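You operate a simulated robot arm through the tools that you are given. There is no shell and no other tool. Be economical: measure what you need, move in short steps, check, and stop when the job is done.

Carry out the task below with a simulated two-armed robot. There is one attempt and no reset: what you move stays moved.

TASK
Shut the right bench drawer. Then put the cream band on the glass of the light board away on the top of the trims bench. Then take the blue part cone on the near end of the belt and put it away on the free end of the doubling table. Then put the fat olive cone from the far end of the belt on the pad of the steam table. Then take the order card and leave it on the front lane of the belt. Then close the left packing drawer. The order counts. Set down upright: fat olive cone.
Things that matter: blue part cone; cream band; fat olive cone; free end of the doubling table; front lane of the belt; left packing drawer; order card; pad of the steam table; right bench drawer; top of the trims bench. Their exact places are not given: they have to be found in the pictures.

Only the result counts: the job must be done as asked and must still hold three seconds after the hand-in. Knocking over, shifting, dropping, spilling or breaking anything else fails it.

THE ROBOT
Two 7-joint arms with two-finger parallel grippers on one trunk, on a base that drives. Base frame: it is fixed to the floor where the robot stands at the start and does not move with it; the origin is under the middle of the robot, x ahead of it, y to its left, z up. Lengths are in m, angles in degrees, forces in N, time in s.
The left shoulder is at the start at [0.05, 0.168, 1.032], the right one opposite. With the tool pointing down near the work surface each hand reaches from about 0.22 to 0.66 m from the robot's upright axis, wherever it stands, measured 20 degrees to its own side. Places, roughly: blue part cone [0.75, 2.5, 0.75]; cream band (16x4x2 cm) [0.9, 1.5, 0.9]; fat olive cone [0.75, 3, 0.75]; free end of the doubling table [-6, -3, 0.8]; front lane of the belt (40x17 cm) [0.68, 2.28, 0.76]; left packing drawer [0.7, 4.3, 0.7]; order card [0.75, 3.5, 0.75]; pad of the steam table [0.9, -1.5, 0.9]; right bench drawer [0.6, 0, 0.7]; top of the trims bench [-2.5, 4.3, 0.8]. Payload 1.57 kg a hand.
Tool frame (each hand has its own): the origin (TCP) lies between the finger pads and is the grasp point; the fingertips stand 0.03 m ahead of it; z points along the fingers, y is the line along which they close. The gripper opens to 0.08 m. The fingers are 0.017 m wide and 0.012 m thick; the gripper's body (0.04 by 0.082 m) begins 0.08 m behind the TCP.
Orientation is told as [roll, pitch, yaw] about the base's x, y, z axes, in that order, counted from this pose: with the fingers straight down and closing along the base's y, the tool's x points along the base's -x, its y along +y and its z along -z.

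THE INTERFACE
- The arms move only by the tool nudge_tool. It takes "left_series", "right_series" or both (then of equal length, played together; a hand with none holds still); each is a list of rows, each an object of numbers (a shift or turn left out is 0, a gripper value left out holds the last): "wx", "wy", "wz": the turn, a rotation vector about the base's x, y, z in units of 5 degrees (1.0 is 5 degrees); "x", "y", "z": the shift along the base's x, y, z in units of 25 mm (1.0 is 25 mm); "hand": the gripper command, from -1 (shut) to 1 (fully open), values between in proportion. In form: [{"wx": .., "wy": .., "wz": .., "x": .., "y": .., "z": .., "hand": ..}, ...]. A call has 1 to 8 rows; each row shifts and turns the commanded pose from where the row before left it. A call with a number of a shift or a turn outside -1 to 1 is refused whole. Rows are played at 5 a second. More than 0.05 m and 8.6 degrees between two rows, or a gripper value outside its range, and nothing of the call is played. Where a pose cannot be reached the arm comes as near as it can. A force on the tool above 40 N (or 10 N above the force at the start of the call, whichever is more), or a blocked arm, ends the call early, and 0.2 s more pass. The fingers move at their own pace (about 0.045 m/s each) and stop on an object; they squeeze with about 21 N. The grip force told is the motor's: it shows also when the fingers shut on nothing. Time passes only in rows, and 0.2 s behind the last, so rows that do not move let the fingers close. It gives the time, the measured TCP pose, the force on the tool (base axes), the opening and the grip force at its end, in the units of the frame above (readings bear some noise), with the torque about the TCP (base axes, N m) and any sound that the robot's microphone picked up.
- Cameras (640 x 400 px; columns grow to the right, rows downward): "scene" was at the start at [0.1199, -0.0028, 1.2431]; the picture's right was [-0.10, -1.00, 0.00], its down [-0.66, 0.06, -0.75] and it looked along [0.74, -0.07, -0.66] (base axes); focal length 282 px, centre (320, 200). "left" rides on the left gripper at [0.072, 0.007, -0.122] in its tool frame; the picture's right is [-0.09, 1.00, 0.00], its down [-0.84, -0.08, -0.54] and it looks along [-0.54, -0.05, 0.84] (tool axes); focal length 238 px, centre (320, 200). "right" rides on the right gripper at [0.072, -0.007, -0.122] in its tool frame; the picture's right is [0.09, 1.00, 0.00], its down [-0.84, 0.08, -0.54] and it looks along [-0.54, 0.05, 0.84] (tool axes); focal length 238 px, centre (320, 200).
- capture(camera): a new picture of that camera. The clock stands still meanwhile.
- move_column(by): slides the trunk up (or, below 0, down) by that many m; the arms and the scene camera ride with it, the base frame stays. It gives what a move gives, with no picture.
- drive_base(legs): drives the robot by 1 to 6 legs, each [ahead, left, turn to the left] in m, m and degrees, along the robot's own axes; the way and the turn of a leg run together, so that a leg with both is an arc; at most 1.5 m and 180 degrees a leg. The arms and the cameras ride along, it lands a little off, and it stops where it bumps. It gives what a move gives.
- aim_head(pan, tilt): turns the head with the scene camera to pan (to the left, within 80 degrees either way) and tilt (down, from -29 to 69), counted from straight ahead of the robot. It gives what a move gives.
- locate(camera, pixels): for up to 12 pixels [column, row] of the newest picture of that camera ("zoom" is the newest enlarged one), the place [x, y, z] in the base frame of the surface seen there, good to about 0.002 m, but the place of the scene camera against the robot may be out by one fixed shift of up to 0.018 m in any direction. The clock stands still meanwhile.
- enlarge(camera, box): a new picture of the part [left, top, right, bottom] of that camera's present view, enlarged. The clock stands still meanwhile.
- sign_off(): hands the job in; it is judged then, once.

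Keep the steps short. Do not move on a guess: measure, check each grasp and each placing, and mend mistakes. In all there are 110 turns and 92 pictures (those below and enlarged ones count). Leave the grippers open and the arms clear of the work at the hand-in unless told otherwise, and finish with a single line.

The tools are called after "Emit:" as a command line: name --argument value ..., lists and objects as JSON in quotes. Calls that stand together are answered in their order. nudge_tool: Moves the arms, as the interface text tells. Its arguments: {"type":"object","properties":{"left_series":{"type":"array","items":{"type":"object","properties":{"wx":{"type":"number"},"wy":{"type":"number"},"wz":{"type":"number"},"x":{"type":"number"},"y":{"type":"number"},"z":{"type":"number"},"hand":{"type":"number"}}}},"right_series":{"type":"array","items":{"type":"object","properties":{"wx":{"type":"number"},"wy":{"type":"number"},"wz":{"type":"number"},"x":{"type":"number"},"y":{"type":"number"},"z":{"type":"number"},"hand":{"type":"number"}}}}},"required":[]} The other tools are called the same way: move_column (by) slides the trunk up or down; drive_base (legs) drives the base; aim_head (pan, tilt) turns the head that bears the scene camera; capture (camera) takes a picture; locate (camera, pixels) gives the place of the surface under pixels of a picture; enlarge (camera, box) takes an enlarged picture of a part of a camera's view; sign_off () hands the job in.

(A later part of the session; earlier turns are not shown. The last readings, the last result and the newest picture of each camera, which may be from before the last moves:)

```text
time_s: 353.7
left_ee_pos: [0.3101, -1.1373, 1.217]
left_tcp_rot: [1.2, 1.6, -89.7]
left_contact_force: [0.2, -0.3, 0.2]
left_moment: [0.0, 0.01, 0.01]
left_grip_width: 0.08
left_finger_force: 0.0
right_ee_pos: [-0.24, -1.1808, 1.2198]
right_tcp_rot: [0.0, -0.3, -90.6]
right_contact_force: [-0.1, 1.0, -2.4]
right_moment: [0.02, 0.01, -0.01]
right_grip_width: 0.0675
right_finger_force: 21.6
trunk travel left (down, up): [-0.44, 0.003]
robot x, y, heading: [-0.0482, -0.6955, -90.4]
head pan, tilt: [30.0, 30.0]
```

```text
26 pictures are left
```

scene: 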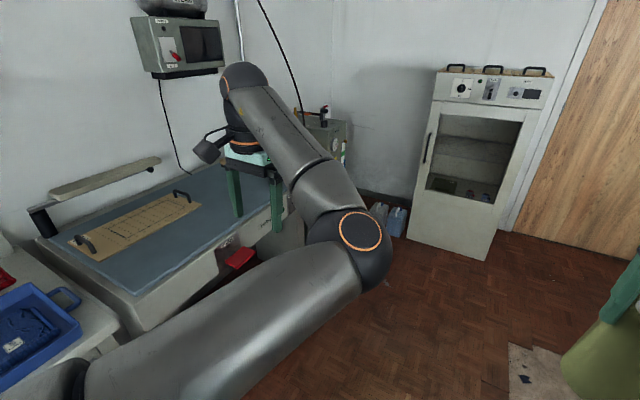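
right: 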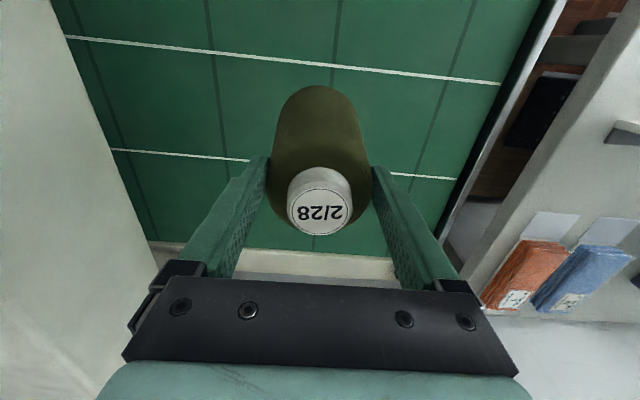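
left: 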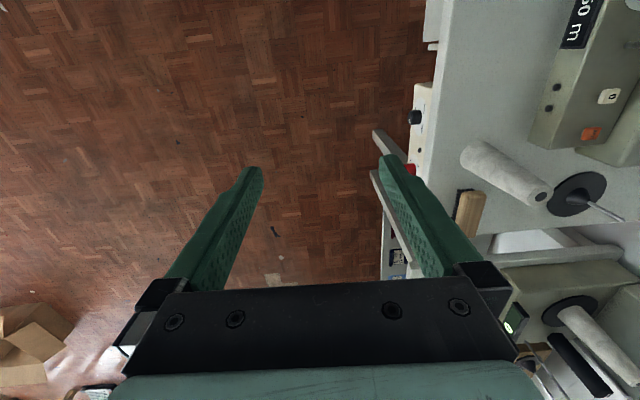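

The steam table with its blue pad is ahead-left; a template lies on its near part, with bare pad to the right. I drive on, turn left to face it and look.

Emit:
drive_base --legs '[[0.65, 0, 0], [0, 0, 90.5]]'

Emit:
aim_head --pan 0 --tilt 42

Emit:
capture --camera "scene"

```text
time_s: 361.2
left_ee_pos: [0.38, -0.9829, 1.2169]
left_tcp_rot: [1.1, 1.6, 1.3]
left_contact_force: [0.7, -0.2, 1.2]
left_moment: [0.02, 0.01, -0.03]
left_grip_width: 0.08
left_finger_force: 0.2
right_ee_pos: [0.4354, -1.5317, 1.2172]
right_tcp_rot: [0.0, -0.3, 0.4]
right_contact_force: [-0.5, -0.6, -1.9]
right_moment: [0.03, 0.03, -0.01]
right_grip_width: 0.0673
right_finger_force: 20.9
trunk travel left (down, up): [-0.44, 0.003]
robot x, y, heading: [-0.0561, -1.35, 0.4]
head pan, tilt: [30.0, 30.0]
```

```text
time_s: 362.1
left_ee_pos: [0.3804, -0.9829, 1.2175]
left_tcp_rot: [1.1, 1.6, 1.3]
left_contact_force: [0.1, 0.1, -0.3]
left_moment: [0.0, 0.01, 0.0]
left_grip_width: 0.08
left_finger_force: 0.0
right_ee_pos: [0.4352, -1.5308, 1.2181]
right_tcp_rot: [0.0, -0.2, 0.4]
right_contact_force: [0.1, 0.3, -2.6]
right_moment: [-0.02, 0.04, -0.01]
right_grip_width: 0.0672
right_finger_force: 21.1
trunk travel left (down, up): [-0.44, 0.003]
robot x, y, heading: [-0.0554, -1.355, 0.3]
head pan, tilt: [0.0, 42.0]
```

```text
25 pictures are left
```

scene: 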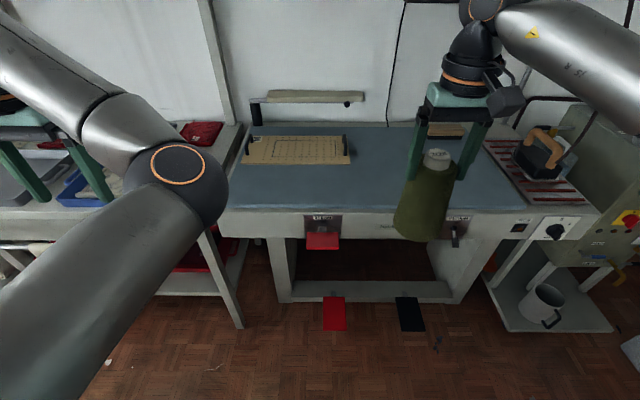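

The pad spans px 240–490; the template is at 250–350, the iron to the right. Free pad around (385,180). Measuring pad, pedals and frame.

Emit:
locate --camera "scene" --pixels '[[385, 195], [370, 160], [380, 130], [350, 160], [490, 195], [480, 150], [333, 320], [410, 328], [333, 298], [370, 215], [300, 195], [438, 153]]'

```text
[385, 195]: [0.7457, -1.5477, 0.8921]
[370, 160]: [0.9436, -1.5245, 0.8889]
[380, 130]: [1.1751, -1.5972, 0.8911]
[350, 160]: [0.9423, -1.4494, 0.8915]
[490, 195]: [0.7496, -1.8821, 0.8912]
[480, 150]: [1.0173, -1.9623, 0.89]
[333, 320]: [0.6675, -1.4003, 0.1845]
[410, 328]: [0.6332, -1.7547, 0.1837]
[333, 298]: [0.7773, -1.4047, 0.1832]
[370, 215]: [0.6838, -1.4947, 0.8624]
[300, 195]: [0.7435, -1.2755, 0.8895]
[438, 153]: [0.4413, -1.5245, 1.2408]
```

Pad true z ≈0.880; the target is about (0.83,-1.62). I drive ahead 0.30 and right 0.07.

Emit:
drive_base --legs '[[0.3, -0.07, 0]]'

Emit:
nudge_tool --right_series '[{"x": 0.7, "z": -0.4}, {"x": 0.7, "z": -0.4}, {"x": 0.7, "z": -0.4}, {"x": 0.7, "z": -0.8}, {"x": 0.7, "z": -0.8}, {"z": -0.8}, {"z": -0.8}, {}]'

Emit:
capture --camera "right"

Emit:
locate --camera "right" --pixels '[[320, 60], [200, 150], [450, 150], [319, 105]]'

```text
time_s: 364.2
left_ee_pos: [0.6821, -1.0502, 1.2175]
left_tcp_rot: [1.1, 1.6, 1.2]
left_contact_force: [-0.2, -0.1, 0.2]
left_moment: [0.02, 0.02, 0.02]
left_grip_width: 0.0801
left_finger_force: 0.0
right_ee_pos: [0.7364, -1.6007, 1.2185]
right_tcp_rot: [0.0, -0.2, 0.4]
right_contact_force: [0.2, 0.4, -1.6]
right_moment: [0.01, 0.01, -0.02]
right_grip_width: 0.0675
right_finger_force: 21.6
trunk travel left (down, up): [-0.44, 0.003]
robot x, y, heading: [0.2424, -1.4178, 0.5]
head pan, tilt: [0.0, 42.0]
```

```text
time_s: 366.0
left_ee_pos: [0.6824, -1.0505, 1.2171]
left_tcp_rot: [1.0, 1.6, 1.2]
left_contact_force: [0.9, 1.4, 0.3]
left_moment: [0.02, 0.0, 0.0]
left_grip_width: 0.0798
left_finger_force: 0.1
right_ee_pos: [0.8236, -1.5994, 1.1078]
right_tcp_rot: [-0.1, -0.3, 0.3]
right_contact_force: [-0.2, 0.8, -2.4]
right_moment: [0.01, 0.01, -0.01]
right_grip_width: 0.0674
right_finger_force: 20.9
trunk travel left (down, up): [-0.44, 0.003]
robot x, y, heading: [0.2447, -1.4165, 0.5]
head pan, tilt: [0.0, 42.0]
```

```text
24 pictures are left
```

right: 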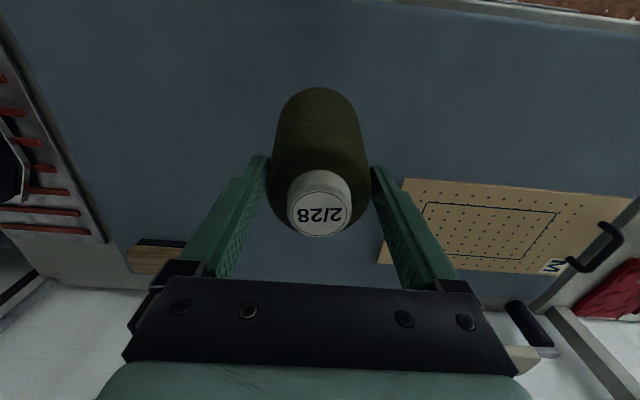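

```text
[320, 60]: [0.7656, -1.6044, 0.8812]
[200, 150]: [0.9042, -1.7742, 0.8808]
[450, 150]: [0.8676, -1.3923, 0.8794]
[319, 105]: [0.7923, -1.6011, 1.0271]
```

Bare pad below, z≈0.880. The template is clear. Lowering to just above, then to contact.

Emit:
nudge_tool --right_series '[{"z": -0.8}, {"z": -0.8}, {"z": -0.6}, {"z": -0.3}, {}]'

Emit:
nudge_tool --right_series '[{"z": -0.12}, {}]'

```text
time_s: 367.2
left_ee_pos: [0.6816, -1.0502, 1.2178]
left_tcp_rot: [1.1, 1.6, 1.2]
left_contact_force: [0.0, 0.6, -0.7]
left_moment: [0.01, 0.03, 0.01]
left_grip_width: 0.0801
left_finger_force: 0.1
right_ee_pos: [0.8235, -1.5987, 1.046]
right_tcp_rot: [-0.1, -0.2, 0.4]
right_contact_force: [0.3, 0.4, -1.8]
right_moment: [0.0, 0.02, -0.01]
right_grip_width: 0.0674
right_finger_force: 20.5
trunk travel left (down, up): [-0.44, 0.003]
robot x, y, heading: [0.2462, -1.4155, -0.1]
head pan, tilt: [0.0, 42.0]
```

```text
time_s: 367.8
left_ee_pos: [0.6812, -1.0514, 1.2178]
left_tcp_rot: [1.0, 1.6, 1.2]
left_contact_force: [-0.4, 0.7, -0.7]
left_moment: [0.0, 0.0, 0.01]
left_grip_width: 0.08
left_finger_force: 0.1
right_ee_pos: [0.8229, -1.5991, 1.0439]
right_tcp_rot: [-0.2, -0.3, 0.4]
right_contact_force: [-0.4, -0.2, -2.3]
right_moment: [-0.02, 0.02, 0.03]
right_grip_width: 0.0674
right_finger_force: 20.9
trunk travel left (down, up): [-0.44, 0.003]
robot x, y, heading: [0.2477, -1.4167, 0.2]
head pan, tilt: [0.0, 42.0]
```

Emit:
nudge_tool --right_series '[{"z": -0.12}, {"z": -0.06}, {}]'

```text
time_s: 368.6
left_ee_pos: [0.6818, -1.0502, 1.218]
left_tcp_rot: [1.1, 1.6, 1.3]
left_contact_force: [0.7, -0.2, 0.5]
left_moment: [0.03, 0.0, -0.02]
left_grip_width: 0.0798
left_finger_force: 0.0
right_ee_pos: [0.8235, -1.5992, 1.0375]
right_tcp_rot: [0.0, -0.2, 0.4]
right_contact_force: [-0.5, 0.4, -2.1]
right_moment: [0.01, 0.0, -0.02]
right_grip_width: 0.0675
right_finger_force: 21.4
trunk travel left (down, up): [-0.44, 0.003]
robot x, y, heading: [0.2457, -1.4184, 0.5]
head pan, tilt: [0.0, 42.0]
```

Still no contact (-2 N is the cone's weight). One more small step.

Emit:
nudge_tool --right_series '[{"z": -0.06}, {"z": -0.06}, {}]'

```text
time_s: 369.4
left_ee_pos: [0.6804, -1.0515, 1.2188]
left_tcp_rot: [1.1, 1.5, 1.3]
left_contact_force: [-0.4, 0.4, -0.4]
left_moment: [-0.02, -0.02, 0.03]
left_grip_width: 0.0797
left_finger_force: 0.0
right_ee_pos: [0.8235, -1.5993, 1.038]
right_tcp_rot: [-0.1, -0.5, 0.4]
right_contact_force: [-0.5, -2.1, 7.2]
right_moment: [0.05, 0.0, -0.02]
right_grip_width: 0.0675
right_finger_force: 21.4
trunk travel left (down, up): [-0.44, 0.003]
robot x, y, heading: [0.2469, -1.4174, 0.2]
head pan, tilt: [0.0, 42.0]
```

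Contact (7 N upward). Opening and raising straight up.

Emit:
nudge_tool --right_series '[{"hand": 1}, {}, {}, {"z": 0.3}, {"z": 0.5}, {"z": 1}, {"z": 1}, {"z": 1}]'

Emit:
nudge_tool --right_series '[{"z": 1}, {"z": 1}, {"z": 1}, {"x": -0.8}, {"x": -0.8}, {"x": -0.8}]'

Emit:
capture --camera "scene"

```text
time_s: 371.2
left_ee_pos: [0.6813, -1.05, 1.2171]
left_tcp_rot: [1.2, 1.4, 1.3]
left_contact_force: [-0.6, 0.0, -0.5]
left_moment: [0.06, -0.04, 0.01]
left_grip_width: 0.0802
left_finger_force: 0.2
right_ee_pos: [0.8237, -1.5997, 1.1311]
right_tcp_rot: [-0.1, -0.3, 0.3]
right_contact_force: [0.0, -0.2, -0.2]
right_moment: [0.01, 0.0, 0.02]
right_grip_width: 0.0799
right_finger_force: 0.1
trunk travel left (down, up): [-0.44, 0.003]
robot x, y, heading: [0.2423, -1.4194, 0.6]
head pan, tilt: [0.0, 42.0]
```

```text
time_s: 372.6
left_ee_pos: [0.6823, -1.0517, 1.2175]
left_tcp_rot: [1.1, 1.4, 1.2]
left_contact_force: [0.1, 0.3, 0.5]
left_moment: [0.01, -0.01, -0.01]
left_grip_width: 0.0802
left_finger_force: 0.0
right_ee_pos: [0.7619, -1.5993, 1.2064]
right_tcp_rot: [0.0, -0.4, 0.5]
right_contact_force: [0.2, 0.0, -0.3]
right_moment: [-0.01, -0.01, -0.04]
right_grip_width: 0.08
right_finger_force: 0.0
trunk travel left (down, up): [-0.44, 0.003]
robot x, y, heading: [0.2465, -1.4184, 0.5]
head pan, tilt: [0.0, 42.0]
```

```text
23 pictures are left
```

scene: 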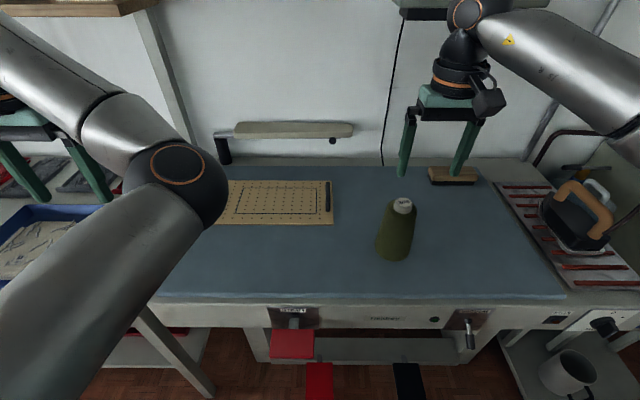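

The olive cone stands upright on the pad. Next the order card: I back off, turn and drive up to the packing bench.

Emit:
drive_base --legs '[[-0.28, 0, 0], [0, 0, 89.7], [1.4, 0, 0], [1.4, 0, 0], [1.4, 0, 0], [0.9, 0, 0]]'

Emit:
move_column --by -0.09

```text
time_s: 402.6
left_ee_pos: [-0.407, 4.1444, 1.2163]
left_tcp_rot: [1.2, 1.6, 90.8]
left_contact_force: [-0.3, 0.0, 0.2]
left_moment: [-0.03, -0.02, -0.02]
left_grip_width: 0.0798
left_finger_force: 0.0
right_ee_pos: [0.143, 4.2211, 1.2054]
right_tcp_rot: [-0.1, -0.2, 89.9]
right_contact_force: [-0.1, 0.4, -0.6]
right_moment: [0.03, -0.01, -0.02]
right_grip_width: 0.0802
right_finger_force: 0.1
trunk travel left (down, up): [-0.44, 0.003]
robot x, y, heading: [-0.0442, 3.707, 89.8]
head pan, tilt: [0.0, 42.0]
```

```text
time_s: 403.8
left_ee_pos: [-0.4053, 4.1445, 1.1272]
left_tcp_rot: [1.1, 1.5, 90.8]
left_contact_force: [-0.2, -0.8, -0.1]
left_moment: [0.01, 0.01, 0.01]
left_grip_width: 0.0803
left_finger_force: 0.1
right_ee_pos: [0.1424, 4.2225, 1.1157]
right_tcp_rot: [-0.1, -0.4, 89.9]
right_contact_force: [-0.9, -0.4, -0.2]
right_moment: [-0.02, -0.02, 0.01]
right_grip_width: 0.0801
right_finger_force: 0.1
trunk travel left (down, up): [-0.35, 0.093]
robot x, y, heading: [-0.0438, 3.7062, 89.8]
head pan, tilt: [0.0, 42.0]
```

Emit:
drive_base --legs '[[0, 0, -90]]'

Emit:
aim_head --pan -5 --tilt 42

Emit:
capture --camera "scene"

Emit:
capture --camera "right"

```text
time_s: 408.0
left_ee_pos: [0.3894, 4.0765, 1.1278]
left_tcp_rot: [1.2, 1.6, 1.7]
left_contact_force: [0.3, 1.0, -0.6]
left_moment: [-0.01, -0.01, -0.02]
left_grip_width: 0.0798
left_finger_force: 0.1
right_ee_pos: [0.4767, 3.5288, 1.1162]
right_tcp_rot: [0.0, -0.3, 1.1]
right_contact_force: [0.8, 0.0, -0.5]
right_moment: [-0.01, 0.0, 0.02]
right_grip_width: 0.0803
right_finger_force: 0.0
trunk travel left (down, up): [-0.35, 0.093]
robot x, y, heading: [-0.0456, 3.7093, 0.9]
head pan, tilt: [0.0, 42.0]
```

```text
time_s: 408.7
left_ee_pos: [0.3891, 4.077, 1.1272]
left_tcp_rot: [1.0, 1.6, 1.8]
left_contact_force: [0.0, -0.1, -0.6]
left_moment: [0.0, 0.03, -0.02]
left_grip_width: 0.0801
left_finger_force: 0.1
right_ee_pos: [0.4752, 3.5288, 1.1159]
right_tcp_rot: [0.0, -0.3, 1.0]
right_contact_force: [-0.2, 0.2, 0.4]
right_moment: [0.0, 0.03, -0.02]
right_grip_width: 0.08
right_finger_force: 0.1
trunk travel left (down, up): [-0.35, 0.093]
robot x, y, heading: [-0.0454, 3.7075, 1.1]
head pan, tilt: [-5.0, 42.0]
```

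```text
22 pictures are left
```

scene: 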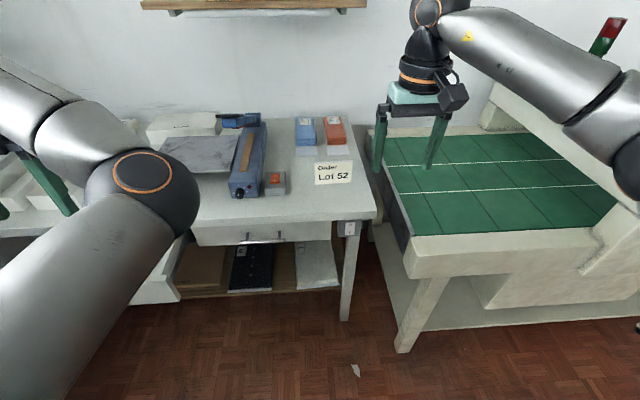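

```text
21 pictures are left
```

right: 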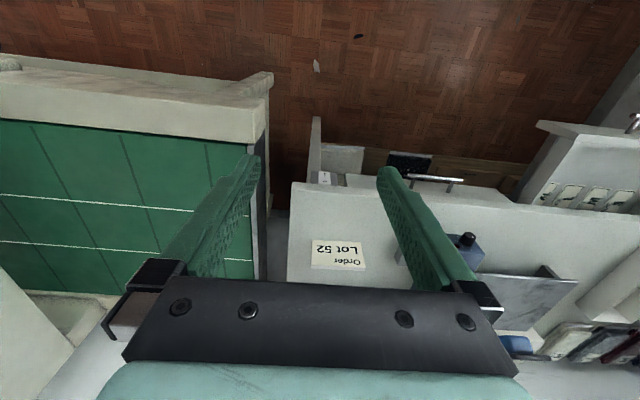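

Zooming in on the order card at (333,172).

Emit:
enlarge --camera "scene" --box '[290, 135, 386, 195]'

Emit:
locate --camera "zoom" --pixels '[[170, 180], [410, 175], [175, 325], [412, 315], [290, 180], [290, 250], [290, 315], [290, 350], [160, 340], [290, 160]]'

Emit:
locate --camera "right" --pixels '[[315, 245], [361, 243], [313, 268], [364, 270], [338, 243], [338, 255], [338, 268], [300, 230]]'

```text
6.67 times, centred on (338, 165) of scene
```

zoom: 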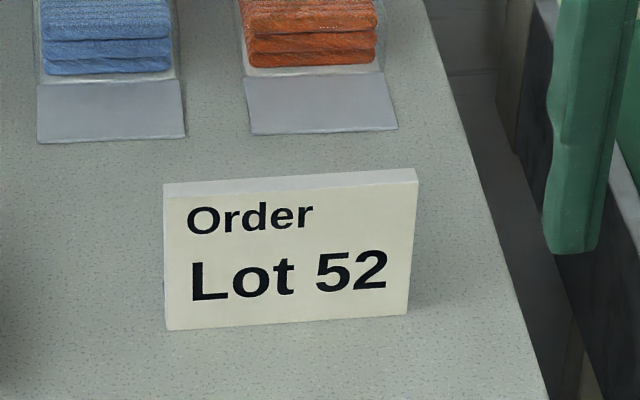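

```text
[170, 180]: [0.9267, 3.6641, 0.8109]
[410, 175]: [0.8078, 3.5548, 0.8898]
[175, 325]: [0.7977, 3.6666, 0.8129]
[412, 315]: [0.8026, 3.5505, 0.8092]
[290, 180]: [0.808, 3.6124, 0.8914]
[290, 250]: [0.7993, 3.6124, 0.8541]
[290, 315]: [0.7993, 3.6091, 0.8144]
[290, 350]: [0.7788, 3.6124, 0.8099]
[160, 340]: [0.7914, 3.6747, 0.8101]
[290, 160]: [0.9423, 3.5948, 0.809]
```

```text
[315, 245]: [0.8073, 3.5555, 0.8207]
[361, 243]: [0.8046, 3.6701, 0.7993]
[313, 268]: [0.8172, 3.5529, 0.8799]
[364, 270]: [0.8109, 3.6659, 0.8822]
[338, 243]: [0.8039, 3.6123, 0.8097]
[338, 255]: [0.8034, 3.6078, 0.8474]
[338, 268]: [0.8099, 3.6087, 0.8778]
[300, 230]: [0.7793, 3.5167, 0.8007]
```

The card is an upright slab: y 3.552–3.667, x 0.803–0.815, top z≈0.88. I need the fingers to close along x, so I test yawing the right hand negative.

Emit:
nudge_tool --right_series '[{"wz": -0.95}, {"wz": -0.95}, {"wz": -0.95}, {"wz": -0.95}, {"wz": -0.95}, {"wz": -0.95}, {"wz": -0.95}, {"wz": -0.95}]'

Emit:
nudge_tool --right_series '[{"wz": -0.95}, {"wz": -0.95}, {"wz": -0.95}, {"wz": -0.95}, {"wz": -0.95}, {"wz": -0.95}, {"wz": -0.95}, {"wz": -0.95}]'

Emit:
nudge_tool --right_series '[{"wz": -0.95}, {"wz": -0.95}, {"wz": -0.9}]'

```text
time_s: 410.5
left_ee_pos: [0.389, 4.0771, 1.1272]
left_tcp_rot: [1.0, 1.6, 1.8]
left_contact_force: [0.1, 0.0, -0.3]
left_moment: [-0.01, -0.03, 0.03]
left_grip_width: 0.0799
left_finger_force: 0.0
right_ee_pos: [0.4769, 3.5294, 1.1166]
right_tcp_rot: [0.0, -0.3, -37.0]
right_contact_force: [0.8, 0.5, -0.7]
right_moment: [0.0, 0.0, 0.04]
right_grip_width: 0.0798
right_finger_force: 0.0
trunk travel left (down, up): [-0.35, 0.093]
robot x, y, heading: [-0.0445, 3.7075, 0.8]
head pan, tilt: [-5.0, 42.0]
```

```text
time_s: 412.3
left_ee_pos: [0.388, 4.0773, 1.1261]
left_tcp_rot: [1.1, 1.7, 1.7]
left_contact_force: [0.4, 0.7, 0.2]
left_moment: [-0.01, -0.01, -0.04]
left_grip_width: 0.0799
left_finger_force: 0.1
right_ee_pos: [0.4766, 3.5291, 1.1162]
right_tcp_rot: [0.0, -0.3, -75.2]
right_contact_force: [1.3, 0.2, -0.2]
right_moment: [0.04, -0.02, 0.01]
right_grip_width: 0.0801
right_finger_force: 0.0
trunk travel left (down, up): [-0.35, 0.093]
robot x, y, heading: [-0.0468, 3.705, 1.0]
head pan, tilt: [-5.0, 42.0]
```

```text
time_s: 413.1
left_ee_pos: [0.3893, 4.0766, 1.1279]
left_tcp_rot: [1.1, 1.6, 1.8]
left_contact_force: [0.1, 0.6, 0.4]
left_moment: [-0.01, -0.01, 0.03]
left_grip_width: 0.0801
left_finger_force: 0.0
right_ee_pos: [0.4766, 3.5292, 1.1152]
right_tcp_rot: [0.0, -0.3, -89.1]
right_contact_force: [-0.7, -0.1, -0.4]
right_moment: [-0.06, 0.01, -0.02]
right_grip_width: 0.0801
right_finger_force: 0.1
trunk travel left (down, up): [-0.35, 0.093]
robot x, y, heading: [-0.0431, 3.7092, 1.3]
head pan, tilt: [-5.0, 42.0]
```

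Yaw to -89° works. Now I bring the base closer: ahead 0.25, left 0.06.

Emit:
drive_base --legs '[[0.25, 0.06, -1]]'

```text
time_s: 414.9
left_ee_pos: [0.6443, 4.1324, 1.1266]
left_tcp_rot: [1.1, 1.7, 1.0]
left_contact_force: [0.3, -0.1, -0.6]
left_moment: [-0.02, 0.02, -0.02]
left_grip_width: 0.0799
left_finger_force: 0.0
right_ee_pos: [0.7239, 3.5843, 1.1164]
right_tcp_rot: [0.0, -0.4, -90.0]
right_contact_force: [0.4, 0.3, -0.7]
right_moment: [0.01, 0.0, -0.03]
right_grip_width: 0.0803
right_finger_force: 0.0
trunk travel left (down, up): [-0.35, 0.093]
robot x, y, heading: [0.2057, 3.7682, -0.1]
head pan, tilt: [-5.0, 42.0]
```

Emit:
nudge_tool --right_series '[{"x": 0.9, "y": 0.25, "wz": 0.12, "hand": 0.2}, {"x": 0.9, "y": 0.25, "wz": 0.12}, {"x": 0.9, "y": 0.25, "wz": 0.12}, {"x": 0.8, "y": 0.25, "wz": 0.12}, {"z": -1}, {"z": -1}, {"z": -1}, {"z": -1}]'

Emit:
nudge_tool --right_series '[{"z": -1}, {"z": -1}, {"z": -0.6}, {}]'

Emit:
capture --camera "right"

```text
time_s: 416.7
left_ee_pos: [0.6446, 4.1318, 1.1268]
left_tcp_rot: [1.1, 1.6, 0.8]
left_contact_force: [-0.7, 0.1, 1.0]
left_moment: [0.0, 0.02, 0.03]
left_grip_width: 0.08
left_finger_force: 0.0
right_ee_pos: [0.8114, 3.6085, 1.016]
right_tcp_rot: [-0.1, -0.3, -87.5]
right_contact_force: [-0.4, 0.6, 0.2]
right_moment: [-0.01, 0.01, 0.01]
right_grip_width: 0.048
right_finger_force: 0.0
trunk travel left (down, up): [-0.35, 0.093]
robot x, y, heading: [0.2079, 3.7658, 0.2]
head pan, tilt: [-5.0, 42.0]
```

```text
time_s: 417.7
left_ee_pos: [0.644, 4.1322, 1.1273]
left_tcp_rot: [1.1, 1.5, 1.0]
left_contact_force: [-0.1, -0.4, 0.2]
left_moment: [-0.02, 0.02, -0.02]
left_grip_width: 0.0799
left_finger_force: 0.1
right_ee_pos: [0.8113, 3.6084, 0.9519]
right_tcp_rot: [-0.1, -0.3, -87.6]
right_contact_force: [-0.7, 1.0, 0.2]
right_moment: [0.03, -0.03, 0.0]
right_grip_width: 0.0481
right_finger_force: 0.0
trunk travel left (down, up): [-0.35, 0.093]
robot x, y, heading: [0.209, 3.7662, 0.1]
head pan, tilt: [-5.0, 42.0]
```

```text
19 pictures are left
```

right: 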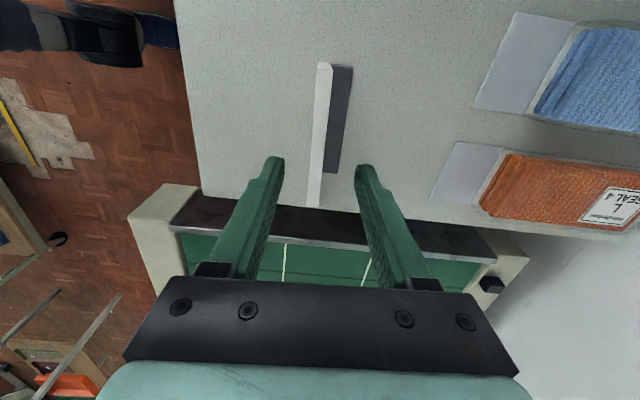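

The card's top edge lies between the fingers. Lowering 85 mm and closing.

Emit:
nudge_tool --right_series '[{"z": -0.9}, {"z": -0.9}, {"z": -0.9}, {"z": -0.7}, {}]'

Emit:
nudge_tool --right_series '[{"hand": -1}, {}, {}, {}, {}]'

Emit:
capture --camera "right"

```text
time_s: 418.9
left_ee_pos: [0.6427, 4.1305, 1.1263]
left_tcp_rot: [1.1, 1.5, 0.9]
left_contact_force: [0.0, 0.2, 0.1]
left_moment: [0.01, 0.0, -0.02]
left_grip_width: 0.0799
left_finger_force: 0.0
right_ee_pos: [0.8112, 3.6085, 0.8664]
right_tcp_rot: [0.1, -0.3, -87.5]
right_contact_force: [0.3, 0.4, -0.3]
right_moment: [-0.03, 0.01, 0.02]
right_grip_width: 0.0481
right_finger_force: 0.1
trunk travel left (down, up): [-0.35, 0.093]
robot x, y, heading: [0.2059, 3.7694, 0.0]
head pan, tilt: [-5.0, 42.0]
```

```text
time_s: 420.1
left_ee_pos: [0.6438, 4.1323, 1.1274]
left_tcp_rot: [1.1, 1.5, 0.9]
left_contact_force: [0.6, 0.2, -0.1]
left_moment: [0.02, 0.01, 0.0]
left_grip_width: 0.08
left_finger_force: 0.1
right_ee_pos: [0.8118, 3.6083, 0.866]
right_tcp_rot: [0.0, -0.4, -87.6]
right_contact_force: [0.6, 0.6, -0.1]
right_moment: [-0.04, 0.02, -0.01]
right_grip_width: 0.0113
right_finger_force: 21.0
trunk travel left (down, up): [-0.35, 0.093]
robot x, y, heading: [0.208, 3.7674, 0.2]
head pan, tilt: [-5.0, 42.0]
```

```text
18 pictures are left
```

right: 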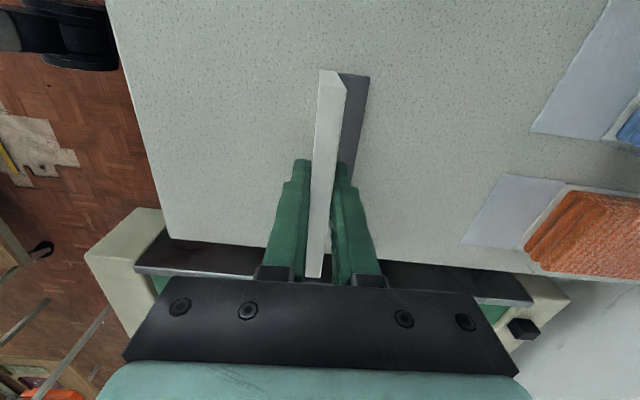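

Gripped at 11 mm. Lifting, retracting, and backing out.

Emit:
nudge_tool --right_series '[{"z": 0.5}, {"z": 1}, {"z": 1}, {"z": 1}, {"z": 1}, {"z": 1}, {"z": 1}, {"z": 1}]'

Emit:
nudge_tool --right_series '[{"z": 1}, {"z": 1}, {"z": 1}, {"x": -0.8}, {"x": -0.8}, {"x": -0.8}]'

Emit:
capture --camera "right"

```text
time_s: 421.9
left_ee_pos: [0.6436, 4.1327, 1.1277]
left_tcp_rot: [1.1, 1.5, 1.0]
left_contact_force: [0.3, -0.2, 0.1]
left_moment: [0.01, 0.02, -0.02]
left_grip_width: 0.0798
left_finger_force: 0.1
right_ee_pos: [0.8103, 3.6083, 1.0538]
right_tcp_rot: [0.0, -0.3, -87.3]
right_contact_force: [-0.2, 0.8, -0.3]
right_moment: [-0.01, -0.03, 0.02]
right_grip_width: 0.0113
right_finger_force: 20.7
trunk travel left (down, up): [-0.35, 0.093]
robot x, y, heading: [0.2019, 3.764, 0.4]
head pan, tilt: [-5.0, 42.0]
```

```text
time_s: 423.3
left_ee_pos: [0.6447, 4.1324, 1.1272]
left_tcp_rot: [1.1, 1.5, 1.0]
left_contact_force: [-0.1, 1.1, 0.2]
left_moment: [0.02, 0.01, -0.03]
left_grip_width: 0.0802
left_finger_force: 0.0
right_ee_pos: [0.7498, 3.6069, 1.1285]
right_tcp_rot: [-0.1, -0.1, -87.5]
right_contact_force: [-1.0, 0.1, -1.4]
right_moment: [0.01, 0.01, -0.03]
right_grip_width: 0.0112
right_finger_force: 20.4
trunk travel left (down, up): [-0.35, 0.093]
robot x, y, heading: [0.2048, 3.7683, 0.3]
head pan, tilt: [-5.0, 42.0]
```

```text
17 pictures are left
```

right: 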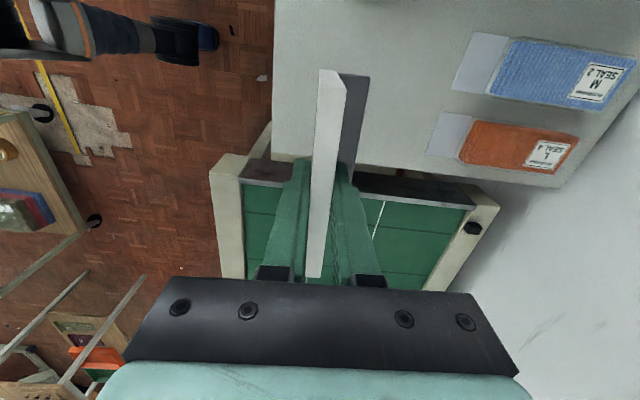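

Held. Driving back to the near end of the belt.

Emit:
drive_base --legs '[[-0.24, 0, 0], [0, 0, -90], [1.0, 0.05, 0], [0.8, 0.05, 0], [0, 0, 140]]'

Emit:
aim_head --pan 0 --tilt 42

Emit:
capture --camera "scene"

```text
time_s: 443.3
left_ee_pos: [0.0873, 2.5371, 1.1284]
left_tcp_rot: [1.1, 1.6, 48.8]
left_contact_force: [-0.2, -0.5, 0.2]
left_moment: [-0.01, 0.02, 0.02]
left_grip_width: 0.0799
left_finger_force: 0.0
right_ee_pos: [0.5462, 2.2624, 1.1289]
right_tcp_rot: [-0.1, -0.3, -39.8]
right_contact_force: [0.8, 0.3, -0.4]
right_moment: [0.0, -0.02, 0.01]
right_grip_width: 0.0112
right_finger_force: 20.8
trunk travel left (down, up): [-0.35, 0.093]
robot x, y, heading: [0.06, 1.967, 47.8]
head pan, tilt: [-5.0, 42.0]
```

```text
time_s: 444.0
left_ee_pos: [0.0862, 2.538, 1.1271]
left_tcp_rot: [1.1, 1.7, 48.7]
left_contact_force: [0.2, -0.6, 0.8]
left_moment: [-0.03, 0.0, 0.02]
left_grip_width: 0.0799
left_finger_force: 0.1
right_ee_pos: [0.546, 2.2628, 1.1277]
right_tcp_rot: [0.0, -0.3, -39.7]
right_contact_force: [0.2, 0.0, -0.5]
right_moment: [0.01, 0.01, 0.02]
right_grip_width: 0.0112
right_finger_force: 21.3
trunk travel left (down, up): [-0.35, 0.093]
robot x, y, heading: [0.0634, 1.9668, 47.5]
head pan, tilt: [0.0, 42.0]
```

```text
16 pictures are left
```

scene: 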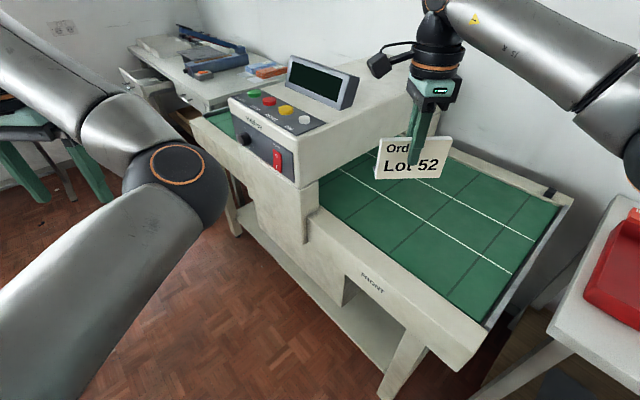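

Measuring the front lane: between the belt's front edge and the first white line.

Emit:
locate --camera "scene" --pixels '[[450, 238], [490, 260], [400, 210], [380, 240], [460, 307], [420, 275], [470, 290], [430, 250]]'

```text
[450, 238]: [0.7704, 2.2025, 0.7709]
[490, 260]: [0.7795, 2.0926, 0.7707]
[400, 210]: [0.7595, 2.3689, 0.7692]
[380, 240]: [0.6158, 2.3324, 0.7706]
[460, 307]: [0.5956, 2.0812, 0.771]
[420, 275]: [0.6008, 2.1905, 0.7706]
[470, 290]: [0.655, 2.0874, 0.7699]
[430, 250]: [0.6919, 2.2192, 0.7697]
```

The lane is x 0.595–0.768 and y from 2.08; the centre spot is (0.68,2.25). I edge ahead and move over it.

Emit:
drive_base --legs '[[0.1, 0, 0]]'

Emit:
nudge_tool --right_series '[{"x": 0.7, "y": -0.85}, {"x": 0.7, "y": -0.85}, {"x": 0.7, "y": -0.85}, {"x": 0.7, "y": -0.85}, {"z": -1}, {"z": -1}, {"z": -1}, {"z": -1}]'

Emit:
nudge_tool --right_series '[{"z": -1}, {"z": -1}, {"z": -1}, {"z": -1}, {"z": -1}, {"z": -1}, {}]'

Emit:
capture --camera "right"

```text
time_s: 445.1
left_ee_pos: [0.1539, 2.6092, 1.1279]
left_tcp_rot: [1.1, 1.7, 48.5]
left_contact_force: [0.3, 0.4, 0.6]
left_moment: [-0.04, 0.03, 0.01]
left_grip_width: 0.08
left_finger_force: 0.1
right_ee_pos: [0.6122, 2.3362, 1.1288]
right_tcp_rot: [-0.1, -0.3, -39.9]
right_contact_force: [0.5, 1.9, -1.4]
right_moment: [-0.02, 0.05, 0.0]
right_grip_width: 0.0115
right_finger_force: 20.8
trunk travel left (down, up): [-0.35, 0.093]
robot x, y, heading: [0.1289, 2.0385, 47.8]
head pan, tilt: [0.0, 42.0]
```

```text
time_s: 446.9
left_ee_pos: [0.1524, 2.6088, 1.1277]
left_tcp_rot: [1.2, 1.5, 48.6]
left_contact_force: [-0.5, -1.2, 0.4]
left_moment: [-0.03, 0.02, 0.02]
left_grip_width: 0.0801
left_finger_force: 0.0
right_ee_pos: [0.6828, 2.2507, 1.0275]
right_tcp_rot: [0.1, -0.1, -39.7]
right_contact_force: [-0.5, -0.5, -1.0]
right_moment: [0.01, 0.02, -0.03]
right_grip_width: 0.011
right_finger_force: 21.1
trunk travel left (down, up): [-0.35, 0.093]
robot x, y, heading: [0.1263, 2.0391, 48.0]
head pan, tilt: [0.0, 42.0]
```

```text
time_s: 448.5
left_ee_pos: [0.1527, 2.6093, 1.1272]
left_tcp_rot: [1.1, 1.5, 48.6]
left_contact_force: [-0.5, 0.4, -0.5]
left_moment: [0.01, -0.03, 0.0]
left_grip_width: 0.0802
left_finger_force: 0.1
right_ee_pos: [0.6815, 2.2502, 0.8781]
right_tcp_rot: [0.0, -0.3, -39.8]
right_contact_force: [-0.6, -1.0, -1.3]
right_moment: [-0.02, -0.01, 0.02]
right_grip_width: 0.0114
right_finger_force: 20.5
trunk travel left (down, up): [-0.35, 0.093]
robot x, y, heading: [0.1304, 2.0401, 48.0]
head pan, tilt: [0.0, 42.0]
```

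```text
15 pictures are left
```

right: 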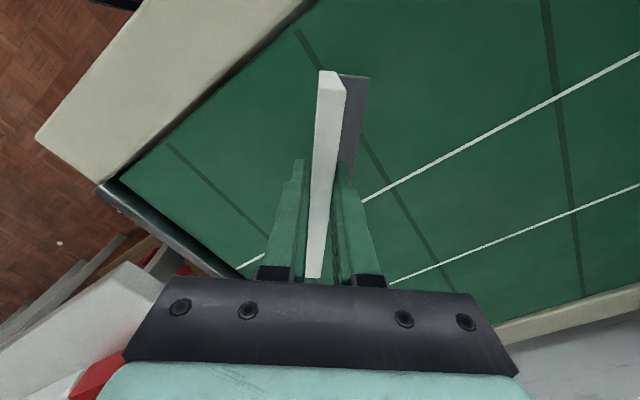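

Lowering to the belt.

Emit:
nudge_tool --right_series '[{"z": -0.8}, {"z": -0.6}, {"z": -0.3}, {"z": -0.15}, {}]'

Emit:
nudge_tool --right_series '[{"z": -0.08}, {"z": -0.06}, {}]'

```text
time_s: 449.7
left_ee_pos: [0.1532, 2.6094, 1.1267]
left_tcp_rot: [1.1, 1.6, 48.5]
left_contact_force: [-0.1, -0.1, 0.2]
left_moment: [0.0, 0.01, -0.01]
left_grip_width: 0.08
left_finger_force: 0.0
right_ee_pos: [0.6821, 2.2505, 0.8315]
right_tcp_rot: [-0.1, -0.3, -39.8]
right_contact_force: [-0.5, 0.3, -0.5]
right_moment: [0.01, -0.03, -0.01]
right_grip_width: 0.0114
right_finger_force: 21.0
trunk travel left (down, up): [-0.35, 0.093]
robot x, y, heading: [0.1267, 2.0441, 47.7]
head pan, tilt: [0.0, 42.0]
```

```text
time_s: 450.5
left_ee_pos: [0.151, 2.6096, 1.1271]
left_tcp_rot: [1.1, 1.5, 48.6]
left_contact_force: [0.8, 0.0, -1.1]
left_moment: [0.0, -0.02, -0.02]
left_grip_width: 0.0801
left_finger_force: 0.2
right_ee_pos: [0.6819, 2.2508, 0.829]
right_tcp_rot: [0.0, -0.4, -39.8]
right_contact_force: [-0.3, 0.0, -0.9]
right_moment: [0.0, 0.0, 0.0]
right_grip_width: 0.0114
right_finger_force: 21.0
trunk travel left (down, up): [-0.35, 0.093]
robot x, y, heading: [0.129, 2.038, 47.8]
head pan, tilt: [0.0, 42.0]
```

Emit:
nudge_tool --right_series '[{"z": -0.08}, {"z": -0.06}, {}]'

```text
time_s: 451.3
left_ee_pos: [0.1511, 2.6098, 1.1282]
left_tcp_rot: [1.1, 1.4, 48.6]
left_contact_force: [-0.1, 0.5, -0.9]
left_moment: [0.01, 0.02, 0.0]
left_grip_width: 0.0803
left_finger_force: 0.0
right_ee_pos: [0.6826, 2.2515, 0.8255]
right_tcp_rot: [0.0, -0.3, -39.8]
right_contact_force: [1.0, -1.4, 2.9]
right_moment: [0.01, 0.04, 0.01]
right_grip_width: 0.011
right_finger_force: 21.3
trunk travel left (down, up): [-0.35, 0.093]
robot x, y, heading: [0.1235, 2.0387, 48.0]
head pan, tilt: [0.0, 42.0]
```

Contact. Opening and rising straight up.

Emit:
nudge_tool --right_series '[{"hand": 0}, {}, {}, {"z": 0.4}, {"z": 0.8}, {"z": 1}, {"z": 1}, {"z": 1}]'

Emit:
nudge_tool --right_series '[{"z": 1}, {"z": 1}, {"z": 1}, {"z": 1}, {"z": 1}, {"z": 1}, {"z": 1}, {"z": 0.5}]'

Emit:
capture --camera "scene"

```text
time_s: 453.1
left_ee_pos: [0.1509, 2.6092, 1.1278]
left_tcp_rot: [1.2, 1.5, 48.6]
left_contact_force: [-0.9, -0.5, 0.4]
left_moment: [0.01, 0.03, -0.03]
left_grip_width: 0.08
left_finger_force: 0.2
right_ee_pos: [0.6815, 2.2514, 0.9306]
right_tcp_rot: [0.1, -0.3, -39.8]
right_contact_force: [-0.9, -0.8, 0.5]
right_moment: [0.02, -0.01, -0.01]
right_grip_width: 0.0401
right_finger_force: 0.0
trunk travel left (down, up): [-0.35, 0.093]
robot x, y, heading: [0.1323, 2.0421, 47.8]
head pan, tilt: [0.0, 42.0]
```

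```text
time_s: 454.9
left_ee_pos: [0.153, 2.6099, 1.1268]
left_tcp_rot: [1.1, 1.6, 48.5]
left_contact_force: [-0.3, 0.5, -0.5]
left_moment: [-0.02, -0.01, -0.01]
left_grip_width: 0.0797
left_finger_force: 0.1
right_ee_pos: [0.6817, 2.2496, 1.1183]
right_tcp_rot: [-0.1, -0.3, -39.7]
right_contact_force: [-0.5, -0.5, 0.8]
right_moment: [-0.03, 0.02, 0.0]
right_grip_width: 0.04
right_finger_force: 0.1
trunk travel left (down, up): [-0.35, 0.093]
robot x, y, heading: [0.1293, 2.0395, 47.8]
head pan, tilt: [0.0, 42.0]
```

```text
14 pictures are left
```

scene: 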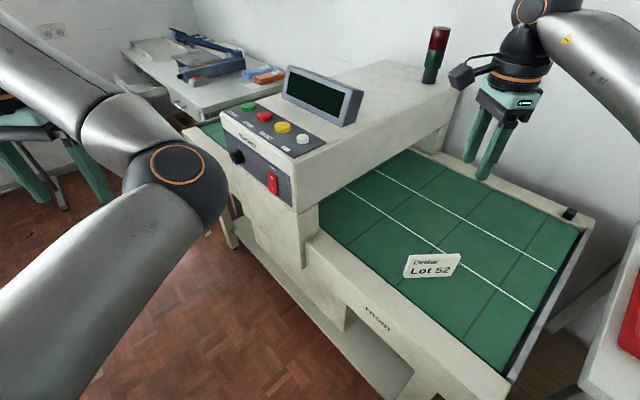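

The card stands in the front lane, released. Last, the left packing drawer. Driving up and looking at it.

Emit:
drive_base --legs '[[-0.2, 0, 0], [0, 0, 42], [1.45, 0, 0]]'

Emit:
aim_head --pan -20 --tilt 35

Emit:
capture --camera "scene"

```text
time_s: 465.3
left_ee_pos: [-0.3688, 3.7804, 1.127]
left_tcp_rot: [1.1, 1.5, 91.1]
left_contact_force: [0.0, 0.0, -0.5]
left_moment: [0.03, -0.02, -0.01]
left_grip_width: 0.0796
left_finger_force: 0.0
right_ee_pos: [0.2627, 3.871, 1.1182]
right_tcp_rot: [0.0, -0.3, 2.6]
right_contact_force: [-0.1, 1.1, -0.5]
right_moment: [0.0, -0.02, -0.01]
right_grip_width: 0.0402
right_finger_force: 0.0
trunk travel left (down, up): [-0.35, 0.093]
robot x, y, heading: [-0.0023, 3.3413, 90.3]
head pan, tilt: [0.0, 42.0]
```

```text
time_s: 466.1
left_ee_pos: [-0.3688, 3.7807, 1.1268]
left_tcp_rot: [1.1, 1.5, 91.1]
left_contact_force: [0.1, -0.3, 0.2]
left_moment: [0.02, 0.03, -0.02]
left_grip_width: 0.0797
left_finger_force: 0.1
right_ee_pos: [0.2644, 3.8712, 1.1184]
right_tcp_rot: [0.0, -0.3, 2.7]
right_contact_force: [0.1, 0.1, 0.4]
right_moment: [0.04, 0.01, 0.01]
right_grip_width: 0.04
right_finger_force: 0.2
trunk travel left (down, up): [-0.35, 0.093]
robot x, y, heading: [-0.0033, 3.3428, 90.2]
head pan, tilt: [-20.0, 35.0]
```

```text
13 pictures are left
```

scene: 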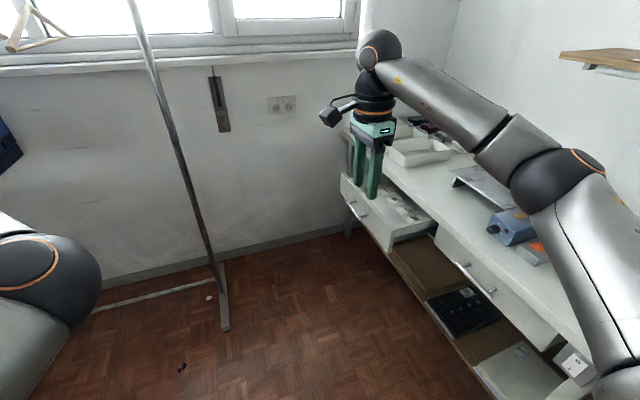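

Measuring the open left drawer, the closed right one, the bench edge and the rack's foot.

Emit:
locate --camera "scene" --pixels '[[343, 182], [388, 232], [357, 212], [388, 248], [430, 225], [463, 262], [475, 280], [450, 245], [500, 250], [225, 328], [215, 270], [120, 302]]'

```text
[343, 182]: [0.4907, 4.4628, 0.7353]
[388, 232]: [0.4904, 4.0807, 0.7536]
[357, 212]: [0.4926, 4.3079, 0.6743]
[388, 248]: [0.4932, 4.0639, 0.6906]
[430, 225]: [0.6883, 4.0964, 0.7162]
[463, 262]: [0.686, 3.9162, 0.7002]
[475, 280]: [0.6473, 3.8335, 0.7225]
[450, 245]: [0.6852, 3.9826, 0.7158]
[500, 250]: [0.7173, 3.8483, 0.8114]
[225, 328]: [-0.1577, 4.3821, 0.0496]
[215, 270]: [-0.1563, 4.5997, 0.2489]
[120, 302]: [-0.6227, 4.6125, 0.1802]
```

The left drawer front is at x≈0.49, y 4.07–4.46, z up to 0.75; closed it would be x≈0.686. The rack foot at (-0.16,4.38) limits me, so I stand at (0.1,3.9), heading ≈55°, and push with the right hand.

Emit:
drive_base --legs '[[0.55, -0.1, 0], [0, 0, -35]]'

Emit:
nudge_tool --right_series '[{"x": -0.9, "wz": 0.8, "hand": -1}, {"x": -0.9, "wz": 0.8}, {"x": -0.9, "wz": 0.8}, {"x": -0.9, "wz": 0.8}, {"x": -0.9, "wz": 0.8}, {"x": -0.9, "wz": 0.8}, {"x": -0.9, "wz": 0.8}, {"x": -0.9, "wz": 0.8}]'

```text
time_s: 471.0
left_ee_pos: [0.044, 4.4654, 1.1267]
left_tcp_rot: [1.1, 1.5, 56.2]
left_contact_force: [-0.2, 0.7, -0.8]
left_moment: [-0.04, 0.01, -0.03]
left_grip_width: 0.0801
left_finger_force: 0.0
right_ee_pos: [0.6147, 4.1763, 1.1181]
right_tcp_rot: [0.0, -0.3, -32.3]
right_contact_force: [-0.1, -0.1, 0.6]
right_moment: [0.0, -0.02, 0.04]
right_grip_width: 0.0402
right_finger_force: 0.0
trunk travel left (down, up): [-0.35, 0.093]
robot x, y, heading: [0.0937, 3.8945, 55.3]
head pan, tilt: [-20.0, 35.0]
```

```text
time_s: 472.8
left_ee_pos: [0.0435, 4.4629, 1.1258]
left_tcp_rot: [1.1, 1.5, 56.2]
left_contact_force: [-0.8, 0.1, -0.2]
left_moment: [-0.02, 0.03, 0.01]
left_grip_width: 0.0799
left_finger_force: 0.2
right_ee_pos: [0.4345, 4.1757, 1.1165]
right_tcp_rot: [-0.1, -0.4, -0.1]
right_contact_force: [0.3, -0.1, -0.5]
right_moment: [-0.01, -0.01, 0.01]
right_grip_width: 0.0
right_finger_force: 20.8
trunk travel left (down, up): [-0.35, 0.093]
robot x, y, heading: [0.0961, 3.8953, 55.5]
head pan, tilt: [-20.0, 35.0]
```

Emit:
nudge_tool --right_series '[{"x": -0.4, "y": 0.45, "wy": -0.5}, {"x": -0.4, "y": 0.45, "wy": -0.5}, {"x": -0.4, "y": 0.45, "wy": -0.5}, {"x": -0.4, "y": 0.45, "wy": -0.5}, {"x": -0.4, "y": 0.45, "wy": -0.5}, {"x": -0.4, "y": 0.45, "wy": -0.5}, {"x": -0.4, "y": 0.45, "wy": -0.5}, {"x": -0.4, "y": 0.45, "wy": -0.5}]'

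Emit:
move_column --by -0.2

Emit:
aim_head --pan -15 --tilt 50

Emit:
capture --camera "scene"

```text
time_s: 474.6
left_ee_pos: [0.0438, 4.4634, 1.1273]
left_tcp_rot: [1.0, 1.5, 56.3]
left_contact_force: [0.5, 0.4, -0.6]
left_moment: [-0.03, 0.03, 0.0]
left_grip_width: 0.0802
left_finger_force: 0.0
right_ee_pos: [0.3552, 4.2668, 1.1183]
right_tcp_rot: [0.0, -20.4, -0.3]
right_contact_force: [-0.2, 0.5, 0.0]
right_moment: [-0.04, 0.04, 0.01]
right_grip_width: 0.0
right_finger_force: 20.9
trunk travel left (down, up): [-0.35, 0.093]
robot x, y, heading: [0.0909, 3.895, 55.3]
head pan, tilt: [-20.0, 35.0]
```

```text
time_s: 476.8
left_ee_pos: [0.0445, 4.4638, 0.9273]
left_tcp_rot: [1.1, 1.5, 56.2]
left_contact_force: [-1.3, 0.1, 0.4]
left_moment: [-0.02, -0.01, 0.02]
left_grip_width: 0.0799
left_finger_force: 0.0
right_ee_pos: [0.3558, 4.2664, 0.9178]
right_tcp_rot: [0.0, -20.2, -0.1]
right_contact_force: [0.1, -0.5, 0.8]
right_moment: [-0.03, 0.01, -0.01]
right_grip_width: 0.0001
right_finger_force: 21.3
trunk travel left (down, up): [-0.15, 0.293]
robot x, y, heading: [0.0885, 3.8943, 55.2]
head pan, tilt: [-20.0, 35.0]
```

```text
time_s: 477.5
left_ee_pos: [0.0444, 4.4628, 0.9275]
left_tcp_rot: [1.1, 1.4, 56.3]
left_contact_force: [-0.2, -0.3, 0.2]
left_moment: [0.02, 0.0, 0.01]
left_grip_width: 0.0803
left_finger_force: 0.0
right_ee_pos: [0.3546, 4.2669, 0.9165]
right_tcp_rot: [-0.1, -20.3, -0.2]
right_contact_force: [0.0, 0.1, -0.1]
right_moment: [0.01, -0.02, 0.0]
right_grip_width: 0.0
right_finger_force: 21.0
trunk travel left (down, up): [-0.15, 0.293]
robot x, y, heading: [0.0939, 3.8954, 55.2]
head pan, tilt: [-15.0, 50.0]
```

```text
12 pictures are left
```

scene: 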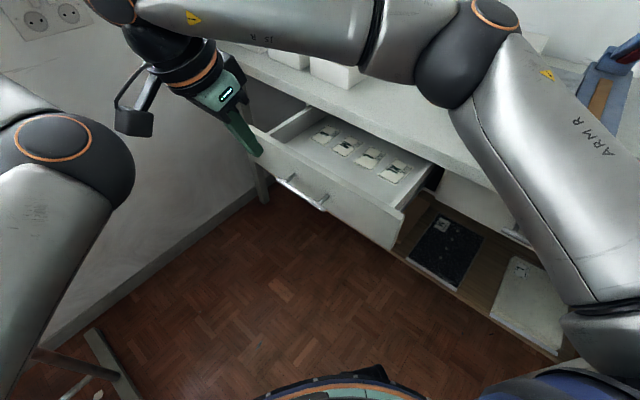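

Emit:
locate --camera "scene" --pixels '[[285, 180], [302, 192], [322, 206], [300, 170], [350, 200], [270, 140], [395, 225], [330, 215], [455, 75]]'

```text
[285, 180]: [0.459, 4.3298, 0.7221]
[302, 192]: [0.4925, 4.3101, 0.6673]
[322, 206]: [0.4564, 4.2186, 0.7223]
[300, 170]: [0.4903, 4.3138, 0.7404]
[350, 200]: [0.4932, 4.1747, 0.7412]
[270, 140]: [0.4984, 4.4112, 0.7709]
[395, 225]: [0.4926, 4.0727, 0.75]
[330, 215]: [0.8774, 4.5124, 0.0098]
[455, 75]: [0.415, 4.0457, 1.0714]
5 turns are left
```

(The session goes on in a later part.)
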